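You operate a simulated robot arm through the tools that you are given. There is no shell and no other tool. Be economical: measure what you need, move in short steps, check, and stop when the job is done.

Carry out the task below with a simulated robot arm. There is one attempt and no reset: what you move stays moved.

Task
Put the hose gland with the largest size on its label from the platform side on top of the blue wiper block.

It is judged by the outcome, as a careful person would: the job done as asked, and still so three seconds after it is handed in. It fails if anything else is knocked over, pushed out of place, dropped, spilled or broken.

Robot
A 7-joint arm with a two-finger parallel gripper, fixed in place. Base frame: the origin is at the foot of the arm, x ahead of it, y to its left, z up; the work surface is at about z = 0. Readings come in m, degrees, newtons and seconds.
With the tool pointing down near the work surface it reaches from about 0.24 to 0.62 m from the base axis. Its first joint turns from -66.0 to 66.0 degrees. Payload 2.6 kg.
The tool frame sits at the grasp point between the pads (the TCP): z along the fingers, y along the line on which they close. The tips reach 0.03 m beyond it. The gripper opens to 0.094 m. The fingers are 0.028 m wide and 0.01 m thick; the gripper's body (0.05 by 0.096 m) begins 0.055 m behind the TCP.
Orientation is told as [roll, pitch, yaw] about the base's x, y, z axes, in that order, counted from this pose: with the fingers straight down and closing along the base's y, the tool's x points along the base's -x, its y along +y and its z along -z.

Tools
- The arm moves only by the tool jog_arm. Its argument "increments" is a list of rows, each an object of numbers (a shift or turn left out is 0, a gripper value left out holds the last): "dx", "dy", "dz": the shift along the base's x, y, z in m; "ax", "ay", "az": the turn, a rotation vector about the base's x, y, z in rad; "claw": the finger opening in m, from 0 to 0.094. In form: [{"dx": .., "dy": .., "dz": .., "ax": .., "ay": .., "az": .., "claw": ..}, ...]. A call has 1 to 8 rows; each row is the pose to reach, as a shift and turn from the pose commanded when the call began. Each row takes 0.2 s and may step no farther than 0.05 m and 8.6 degrees from the row before; otherwise, or with a gripper value out of range, the whole call is refused. A pose out of reach is approached as far as the arm can. The call stops where the force on the tool passes 40 N (or 10 N more than at its start, if that is more) or the arm is blocked; 0.2 s more then pass. Each finger travels about 0.072 m/s and halts on what it meets, pressing with about 27 N; the grip force reading is that of the motor and also rises with nothing between the fingers. The clock runs only during rows and for 0.2 s after the last one: add rows that repeat a pose to give the fingers time. The reply holds the time, the measured pose of the TCP, the force on the tool along the base axes, the opening and the grip force, in the units named above and with some noise, and new pictures: "views" is both (left out), scene, wrist or none.
- Cameras (640 x 400 px; columns grow to the right, rows downward): "scene" is fixed at [0.0338, 0.4307, 0.5573]; the picture's right is [-0.80, -0.60, 0.00], its down [-0.38, 0.50, -0.78] and it looks along [0.46, -0.62, -0.63] (base axes); focal length 361 px, centre (320, 200). "wrist" rides on the gripper at [-0.037, 0, -0.058] in the tool frame; the picture's right is [0.00, -1.00, 0.00], its down [0.97, 0.00, -0.24] and it looks along [0.24, 0.00, 0.97] (tool axes); focal length 218 px, centre (320, 200).
- probe_pixels(camera, pixels): for up to 12 pixels [column, row] of the newest picture of that camera ("zoom" is the newest enlarged one), the place [x, y, z] in the base frame of the surface seen there, good to about 0.002 m. It takes no simulated time.
- inspect(camera, box): a new picture of the part [left, top, right, bottom] of that camera's present view, enlarged. It takes no simulated time.
- hand_in(): hands the job in; it is judged then, once.

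Go step by step. Measure first, check grasps and placings, and put right what went wrong. The budget is 60 turns and 150 pictures, counting those below and the enlarged ones. Unless the task says otherwise, let go and move clear before handing in, and close with one line.

The tools are called after "Call:" as name(argument=value, ...) on one line, values as JSON. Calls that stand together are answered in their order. jog_arm: Moves the arm, as the interface text tells. Its arguments: {"type":"object","properties":{"increments":{"type":"array","items":{"type":"object","properties":{"dx":{"type":"number"},"dy":{"type":"number"},"dz":{"type":"number"},"ax":{"type":"number"},"ay":{"type":"number"},"az":{"type":"number"},"claw":{"type":"number"}}}},"views":{"type":"string","enum":["both","scene","wrist","none"]}},"required":["increments"]} The other tools are called the same way: probe_pixels (camera, pixels) gives the place of the surface under pixels of a picture; inspect (camera, box) takes an enlarged picture of a part of a camera's view; hand_in () hands the job in.

At the start:

```text
t: 0.0
ee_pos: [0.4493, 0.0475, 0.2507]
ee_rot: [0.0, 0.0, 0.0]
ft_force: [0.3, -0.5, -0.4]
opening: 0.0939
grasp_force: 0.0
```

scene: 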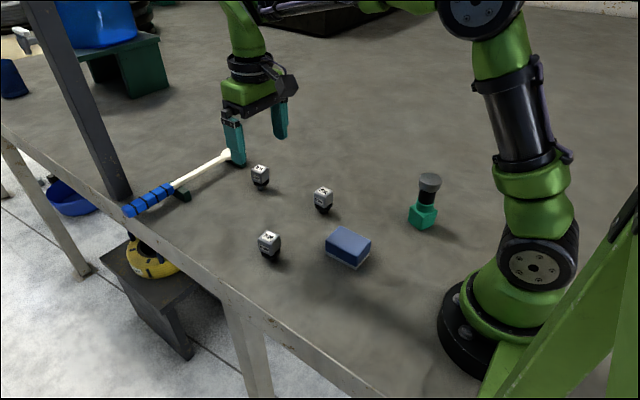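
wrist: 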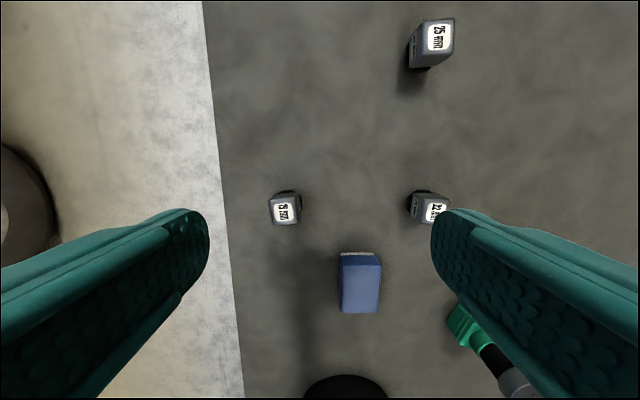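

The wrist picture shows three glands with labels, at about (437,38), (285,210) and (430,207), and the blue block at (360,283). I'll enlarge both views to read the labels and look at the surroundings.

Call:
inspect(camera="wrist", box=[250, 170, 460, 320])

Call:
inspect(camera="wrist", box=[380, 0, 500, 80])

Call:
inspect(camera="scene", box=[230, 140, 470, 290])

Call:
inspect(camera="scene", box=[0, 0, 240, 150])

Call:
probe_pixels(camera="scene", pixels=[[260, 170], [323, 192], [269, 237], [348, 240], [337, 258], [372, 240], [343, 228], [326, 250], [359, 266], [155, 280], [130, 60], [425, 215]])

```text
2.67 times, centred on (355, 245) of wrist
```

zoom: 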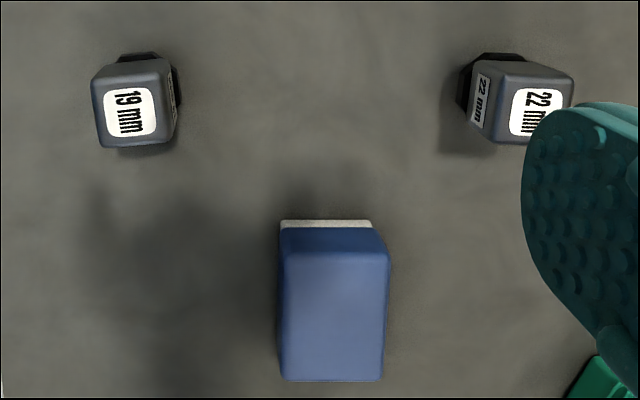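

```text
5.00 times, centred on (440, 40) of wrist
```

zoom: 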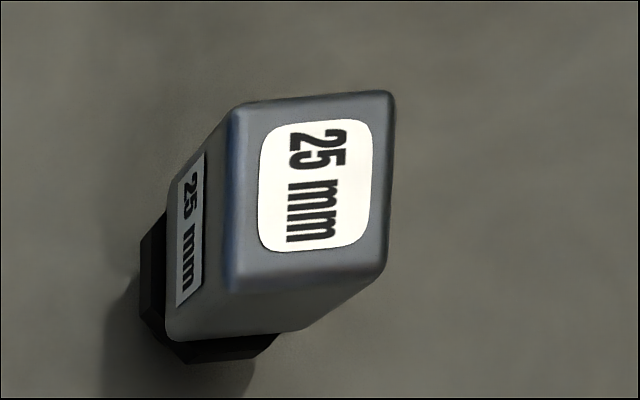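

```text
2.67 times, centred on (350, 215) of scene
```

zoom: 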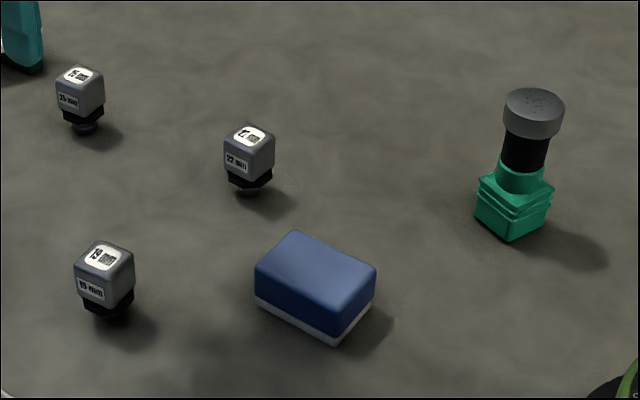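

```text
2.67 times, centred on (120, 75) of scene
```

zoom: 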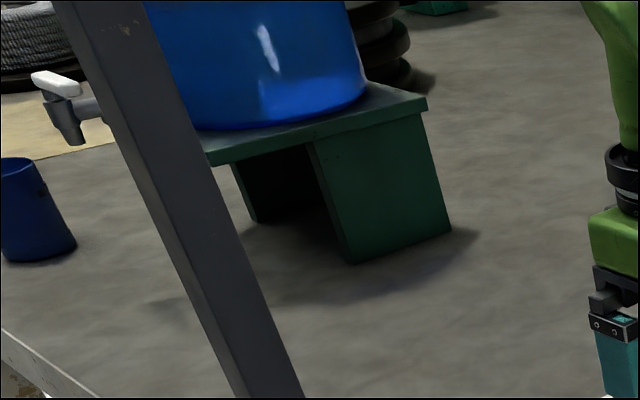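

```text
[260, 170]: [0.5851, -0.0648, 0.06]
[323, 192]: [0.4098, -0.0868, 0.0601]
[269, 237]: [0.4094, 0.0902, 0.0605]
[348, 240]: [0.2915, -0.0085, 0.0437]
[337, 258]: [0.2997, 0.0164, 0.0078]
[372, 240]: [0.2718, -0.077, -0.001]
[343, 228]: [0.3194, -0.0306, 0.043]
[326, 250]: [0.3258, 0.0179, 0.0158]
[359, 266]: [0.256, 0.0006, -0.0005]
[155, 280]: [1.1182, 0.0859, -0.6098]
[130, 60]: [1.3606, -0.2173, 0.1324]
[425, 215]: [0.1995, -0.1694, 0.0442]
```

The labels read 19, 22 and 25 mm. The 25 mm gland at (0.585, -0.065) is also the one nearest the green platform at x≈1.36. I'll probe it, the block and the nearby tool more closely, and check the dark object at the top of the scene.

Call:
probe_pixels(camera="wrist", pixels=[[428, 23], [454, 20], [453, 52], [427, 53], [341, 258], [380, 266], [379, 312], [341, 312], [437, 38], [360, 290]])

Call:
probe_pixels(camera="scene", pixels=[[228, 156], [205, 170], [183, 195], [150, 200], [260, 187], [255, 177], [300, 20]])

Call:
inspect(camera="scene", box=[100, 140, 300, 265])

Call:
inspect(camera="scene", box=[250, 0, 450, 60])

```text
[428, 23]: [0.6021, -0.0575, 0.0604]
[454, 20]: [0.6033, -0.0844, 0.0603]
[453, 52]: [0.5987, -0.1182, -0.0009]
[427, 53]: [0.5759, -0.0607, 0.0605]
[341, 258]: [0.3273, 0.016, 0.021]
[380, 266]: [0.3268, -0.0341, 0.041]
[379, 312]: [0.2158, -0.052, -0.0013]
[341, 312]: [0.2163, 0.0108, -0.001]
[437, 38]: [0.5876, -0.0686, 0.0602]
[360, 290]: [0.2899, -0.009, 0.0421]
```

```text
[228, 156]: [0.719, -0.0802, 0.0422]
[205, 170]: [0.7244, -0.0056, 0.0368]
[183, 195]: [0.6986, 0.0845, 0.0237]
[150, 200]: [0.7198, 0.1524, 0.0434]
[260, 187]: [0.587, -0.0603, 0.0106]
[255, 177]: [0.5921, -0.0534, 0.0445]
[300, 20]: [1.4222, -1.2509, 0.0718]
```

```text
3.20 times, centred on (200, 202) of scene
```

zoom: 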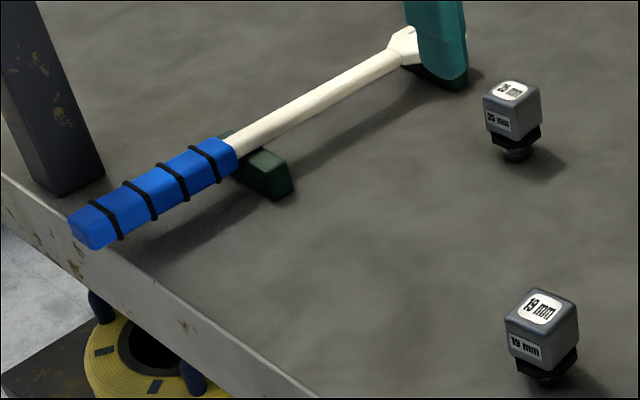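

```text
3.20 times, centred on (350, 30) of scene
```

zoom: 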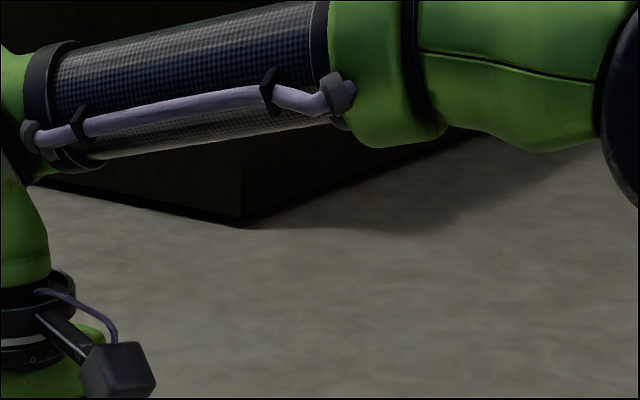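

The gland's top spans x 0.574–0.603 and y -0.057 to -0.084, so its centre is about (0.589, -0.071). The rested tool is well away at x≈0.72. I'll move above the gland with the fingers open.

Call:
jog_arm(increments=[{"dx": 0.035, "dy": -0.03, "dz": -0.02}, {"dx": 0.07, "dy": -0.06, "dz": -0.04}, {"dx": 0.105, "dy": -0.09, "dz": -0.06}, {"dx": 0.14, "dy": -0.1185, "dz": -0.08}, {"dx": 0.14, "dy": -0.1185, "dz": -0.11}, {"dx": 0.14, "dy": -0.1185, "dz": -0.11}])

```text
refused: row 1 steps farther than a row can; nothing moved
```

The first row was just over the 0.05 m limit, so nothing moved. I'll use shorter steps.

Call:
jog_arm(increments=[{"dx": 0.028, "dy": -0.024, "dz": -0.02}, {"dx": 0.056, "dy": -0.048, "dz": -0.04}, {"dx": 0.084, "dy": -0.072, "dz": -0.06}, {"dx": 0.112, "dy": -0.096, "dz": -0.08}, {"dx": 0.14, "dy": -0.1185, "dz": -0.1}, {"dx": 0.14, "dy": -0.1185, "dz": -0.11}, {"dx": 0.14, "dy": -0.1185, "dz": -0.11}])

```text
t: 1.6
ee_pos: [0.5897, -0.0717, 0.1407]
ee_rot: [0.0, 0.0, -0.1]
ft_force: [0.6, -0.4, 0.3]
opening: 0.094
grasp_force: 0.1
```

scene: 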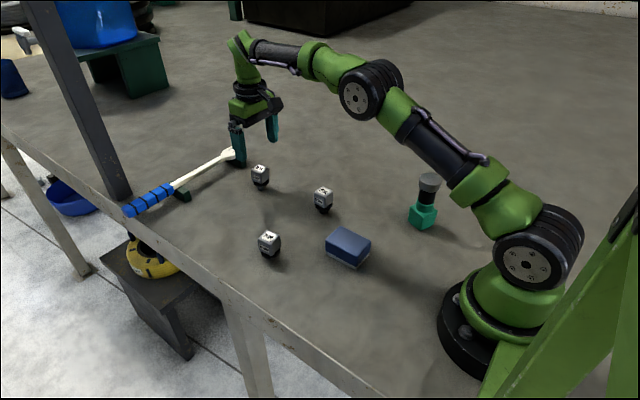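
wrist: 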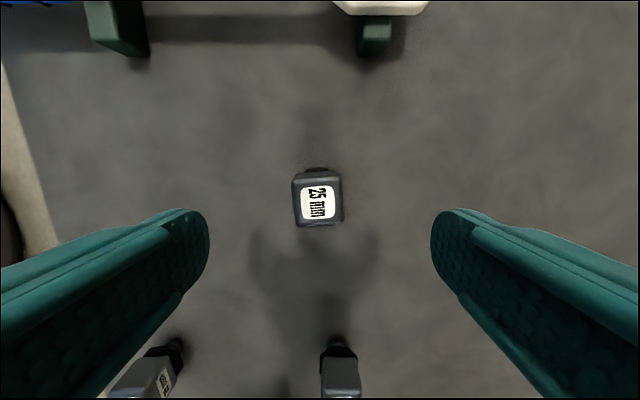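

The gland's label is centred at (319,202), midway between the fingers. I'll probe its top edges before descending.

Call:
probe_pixels(camera="wrist", pixels=[[319, 184], [319, 222], [297, 203], [340, 203]])

Call:
inspect(camera="wrist", box=[280, 160, 360, 240])

```text
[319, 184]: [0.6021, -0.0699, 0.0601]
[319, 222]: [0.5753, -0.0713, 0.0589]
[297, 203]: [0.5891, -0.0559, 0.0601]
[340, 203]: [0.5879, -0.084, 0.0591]
```

```text
5.00 times, centred on (320, 200) of wrist
```

zoom: 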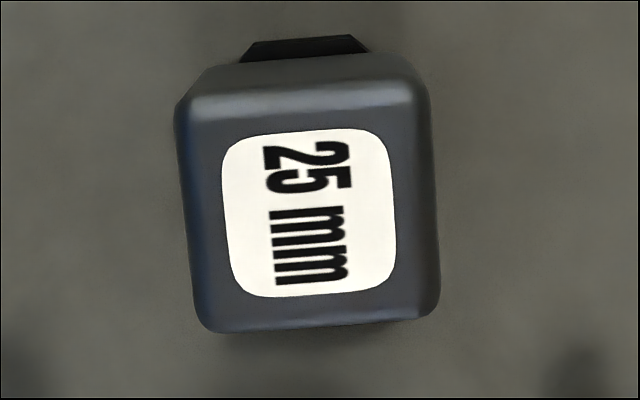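

The gland is centred at (0.589, -0.070) and turned about +4°. I'll match that yaw, descend to z≈0.043 and close.

Call:
jog_arm(increments=[{"dx": -0.001, "dy": 0.0015, "dz": -0.035, "az": 0.07}, {"dx": -0.001, "dy": 0.0015, "dz": -0.07, "az": 0.07}, {"dx": -0.001, "dy": 0.0015, "dz": -0.097, "az": 0.07}, {"dx": -0.001, "dy": 0.0015, "dz": -0.097, "az": 0.07}])

Call:
jog_arm(increments=[{"claw": 0.06}, {"claw": 0.035}, {"claw": 0.015}, {"claw": 0.015}, {"claw": 0.015}])

```text
t: 2.6
ee_pos: [0.588, -0.0686, 0.0433]
ee_rot: [0.0, 0.0, 4.0]
ft_force: [-0.7, 0.0, -0.5]
opening: 0.0939
grasp_force: 0.2
```

scene: 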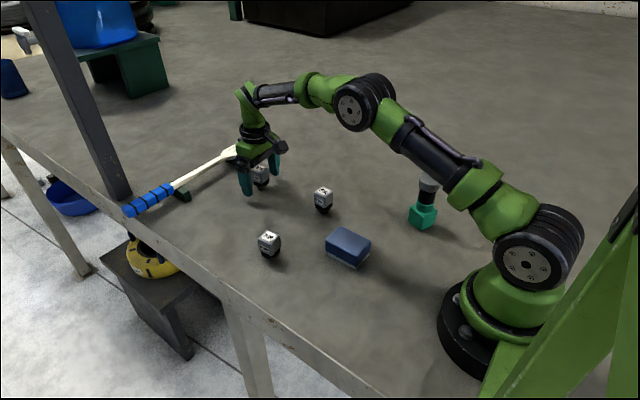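
wrist: 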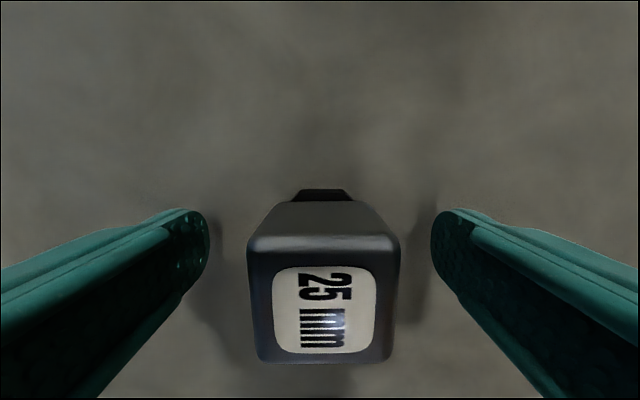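

```text
t: 3.8
ee_pos: [0.5883, -0.0696, 0.0438]
ee_rot: [0.0, 0.1, 4.1]
ft_force: [-0.6, -0.7, 0.1]
opening: 0.038
grasp_force: 27.2
```

scene: 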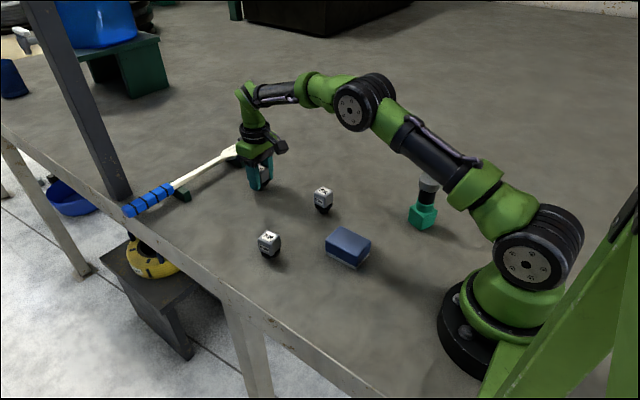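
wrist: 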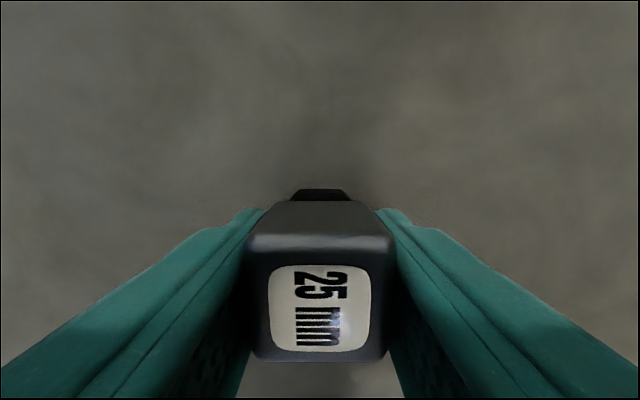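

The grip is holding at an opening of 0.038 with 27 N, and the 25 mm gland sits square between the fingers. I'll lift it and check.

Call:
jog_arm(increments=[{"dz": 0.02}, {"dz": 0.05}, {"dz": 0.08}, {"dz": 0.11}, {"dz": 0.11}])

```text
t: 5.0
ee_pos: [0.5877, -0.0686, 0.153]
ee_rot: [0.0, 0.0, 4.1]
ft_force: [0.0, 0.2, -1.0]
opening: 0.038
grasp_force: 27.4
```

scene: 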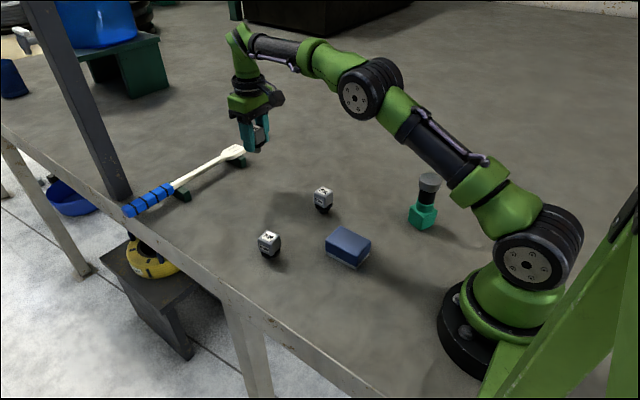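
wrist: 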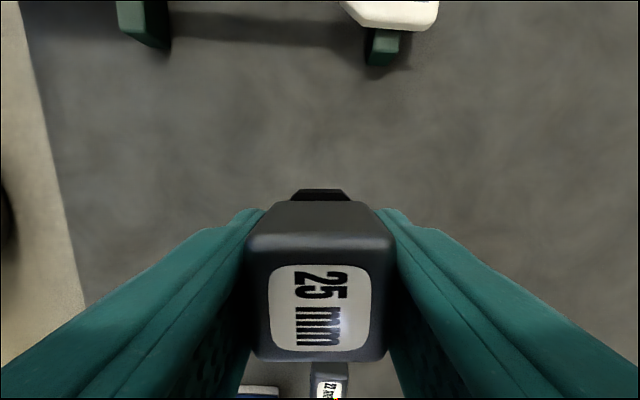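

The lift worked and the gland is held steady. With the block unobstructed at (348,247), I'll measure its top corners.

Call:
inspect(camera="scene", box=[308, 215, 388, 275])

Call:
probe_pixels(camera="scene", pixels=[[328, 239], [343, 228], [370, 240], [358, 252], [349, 240], [336, 233], [357, 234], [364, 246], [342, 247]])

```text
6.67 times, centred on (348, 245) of scene
```

zoom: 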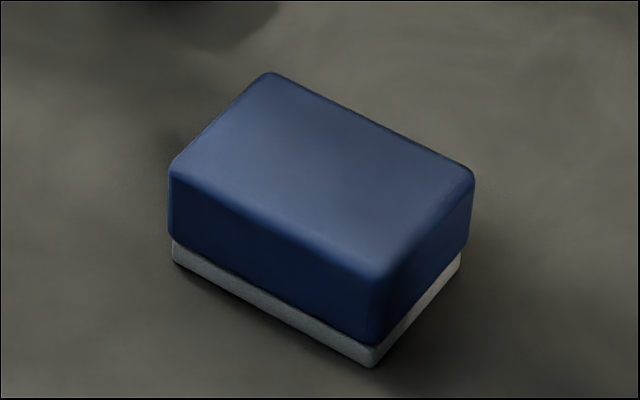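

```text
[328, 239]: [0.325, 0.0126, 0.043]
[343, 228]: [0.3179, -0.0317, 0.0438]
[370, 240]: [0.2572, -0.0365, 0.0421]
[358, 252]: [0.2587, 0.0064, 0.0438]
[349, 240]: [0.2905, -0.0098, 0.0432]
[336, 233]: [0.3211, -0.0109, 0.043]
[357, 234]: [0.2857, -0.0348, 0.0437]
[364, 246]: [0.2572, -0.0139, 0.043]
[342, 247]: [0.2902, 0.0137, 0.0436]
```

The block's top is flat at z≈0.0435, centred at (0.290, -0.011). I'll carry the gland there from the far (+x, platform) side, keeping it high.

Call:
jog_arm(increments=[{"dx": -0.043, "dy": 0.008}, {"dx": -0.086, "dy": 0.016}, {"dx": -0.129, "dy": 0.025}, {"dx": -0.172, "dy": 0.033}, {"dx": -0.215, "dy": 0.042}, {"dx": -0.258, "dy": 0.05}, {"dx": -0.299, "dy": 0.058}, {"dx": -0.299, "dy": 0.058}])

```text
t: 6.8
ee_pos: [0.29, -0.0114, 0.1526]
ee_rot: [0.0, 0.0, 4.1]
ft_force: [1.0, -0.3, -1.2]
opening: 0.0379
grasp_force: 26.9
```

scene: 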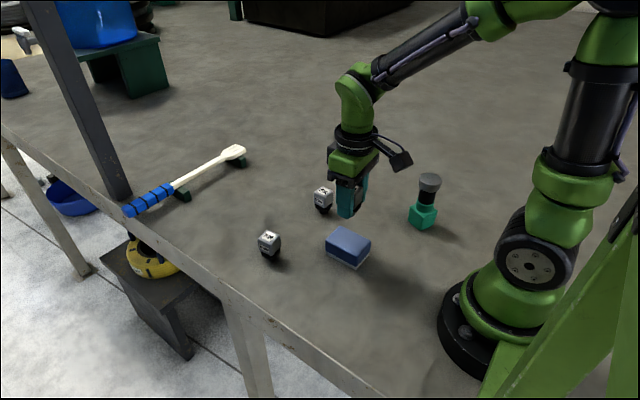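
wrist: 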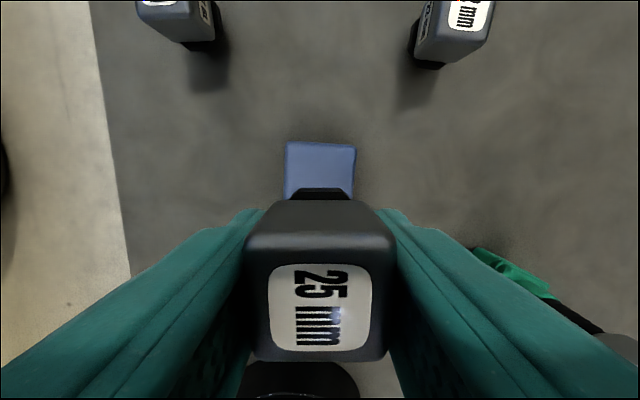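

The gland is over the block at (0.290, -0.011). Contact should come at TCP z≈0.087, so I'll stop just above that to look.

Call:
jog_arm(increments=[{"dz": -0.03}, {"dz": -0.055}, {"dz": -0.062}, {"dz": -0.062}], views="none")

Call:
inspect(camera="scene", box=[300, 180, 400, 280])

```text
t: 7.8
ee_pos: [0.2901, -0.012, 0.0921]
ee_rot: [-0.1, 0.0, 4.0]
ft_force: [-0.6, -0.6, -1.3]
opening: 0.0382
grasp_force: 26.8
```

```text
4.00 times, centred on (350, 230) of scene
```

zoom: 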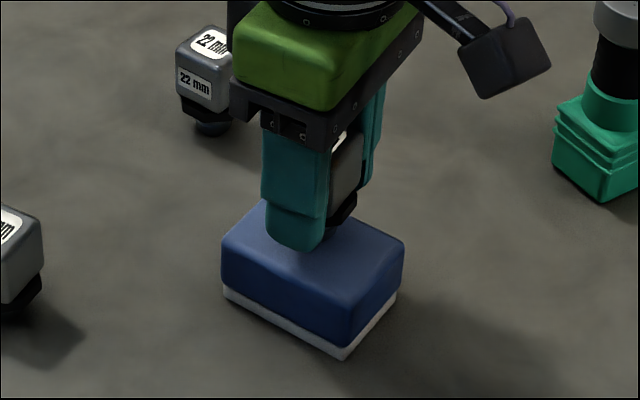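

The gland hangs just above the middle of the block, with no contact force yet. I'll lower it in millimetre steps and watch the force.

Call:
jog_arm(increments=[{"dz": -0.002}, {"dz": -0.003}, {"dz": -0.004}, {"dz": -0.004}], views="none")

```text
t: 8.8
ee_pos: [0.2897, -0.0109, 0.0872]
ee_rot: [0.0, -0.1, 4.0]
ft_force: [-0.3, 0.1, 0.5]
opening: 0.0381
grasp_force: 27.8
```

The force along z went from -1.3 to +0.5 N, so contact is close or just made. I'll go down another 1 mm to check.

Call:
jog_arm(increments=[{"dz": -0.0005}, {"dz": -0.001}, {"dz": -0.001}], views="none")

Call:
inspect(camera="scene", box=[310, 190, 390, 270])

```text
t: 9.6
ee_pos: [0.2898, -0.0121, 0.0868]
ee_rot: [0.0, -0.1, 4.1]
ft_force: [-5.2, -0.3, 19.9]
opening: 0.0381
grasp_force: 26.5
```

```text
5.00 times, centred on (350, 230) of scene
```

zoom: 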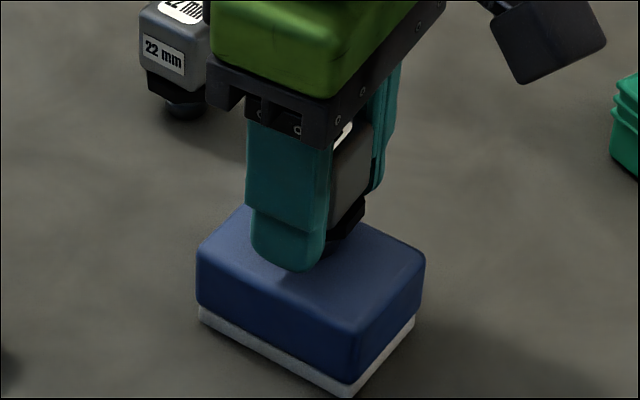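

The force is now 20 N upward, so the gland is firmly on the block. I'll back off 0.8 mm to ease the load, then open slowly.

Call:
jog_arm(increments=[{"dz": 0.0008}, {"dz": 0.0008, "claw": 0.04}, {"dz": 0.0008, "claw": 0.045}, {"dz": 0.0008, "claw": 0.055}, {"dz": 0.0008, "claw": 0.07}, {"dz": 0.0008, "claw": 0.085}, {"dz": 0.0008, "claw": 0.085}])

```text
t: 11.2
ee_pos: [0.2903, -0.0109, 0.0871]
ee_rot: [0.0, -0.1, 4.2]
ft_force: [0.3, -0.5, 0.3]
opening: 0.0851
grasp_force: 0.1
```

scene: 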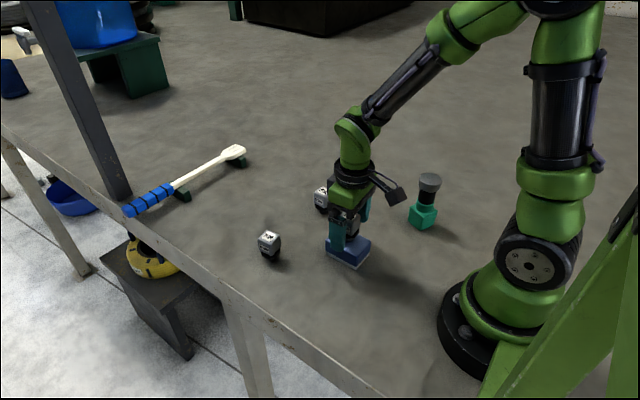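
wrist: 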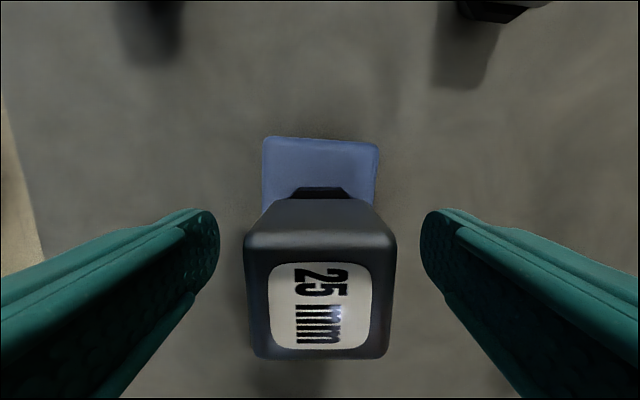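

The gland stands free and upright on the block between the open fingers. I'll go straight up and move clear.

Call:
jog_arm(increments=[{"dz": 0.02}, {"dz": 0.05}, {"dz": 0.09}, {"dz": 0.13}, {"dz": 0.15, "dx": 0.04}, {"dz": 0.15, "dx": 0.08}, {"dz": 0.15, "dx": 0.12}, {"dz": 0.15, "dx": 0.12}], views="scene")

Call:
inspect(camera="scene", box=[230, 150, 450, 280])

```text
t: 13.0
ee_pos: [0.4089, -0.0119, 0.2384]
ee_rot: [-0.1, 0.0, 4.1]
ft_force: [0.7, -0.7, 0.8]
opening: 0.085
grasp_force: 0.1
```

scene: 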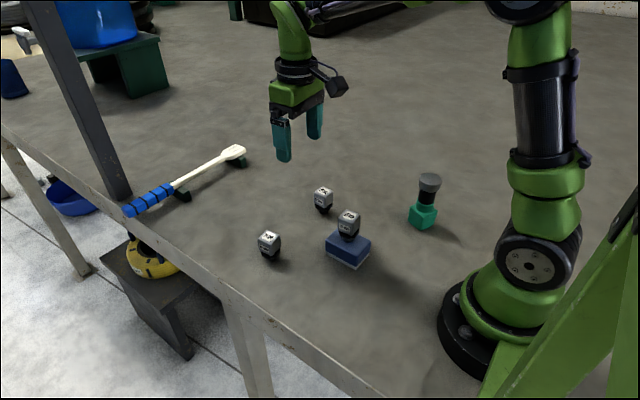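

```text
2.91 times, centred on (340, 215) of scene
```

zoom: 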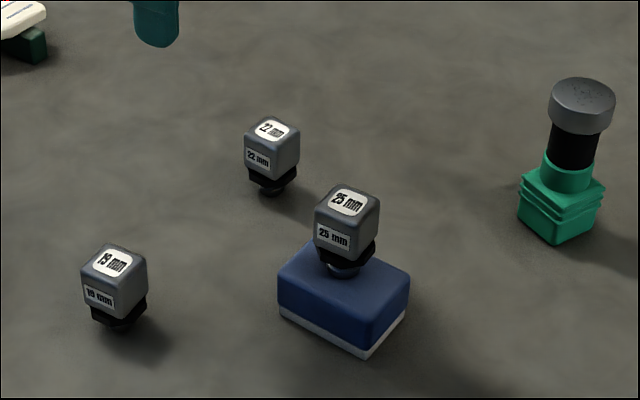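

The 25 mm gland stands upright on the blue block at (348,222), nothing else has moved, and the gripper is clear. I'll hand in now.

Call:
hand_in()

```text
The job is handed in.
```

The 25 mm hose gland, the largest of the three, now stands upright on top of the blue wiper block; I took "from the platform side" to mean the gland nearest the green platform, which is the same one.
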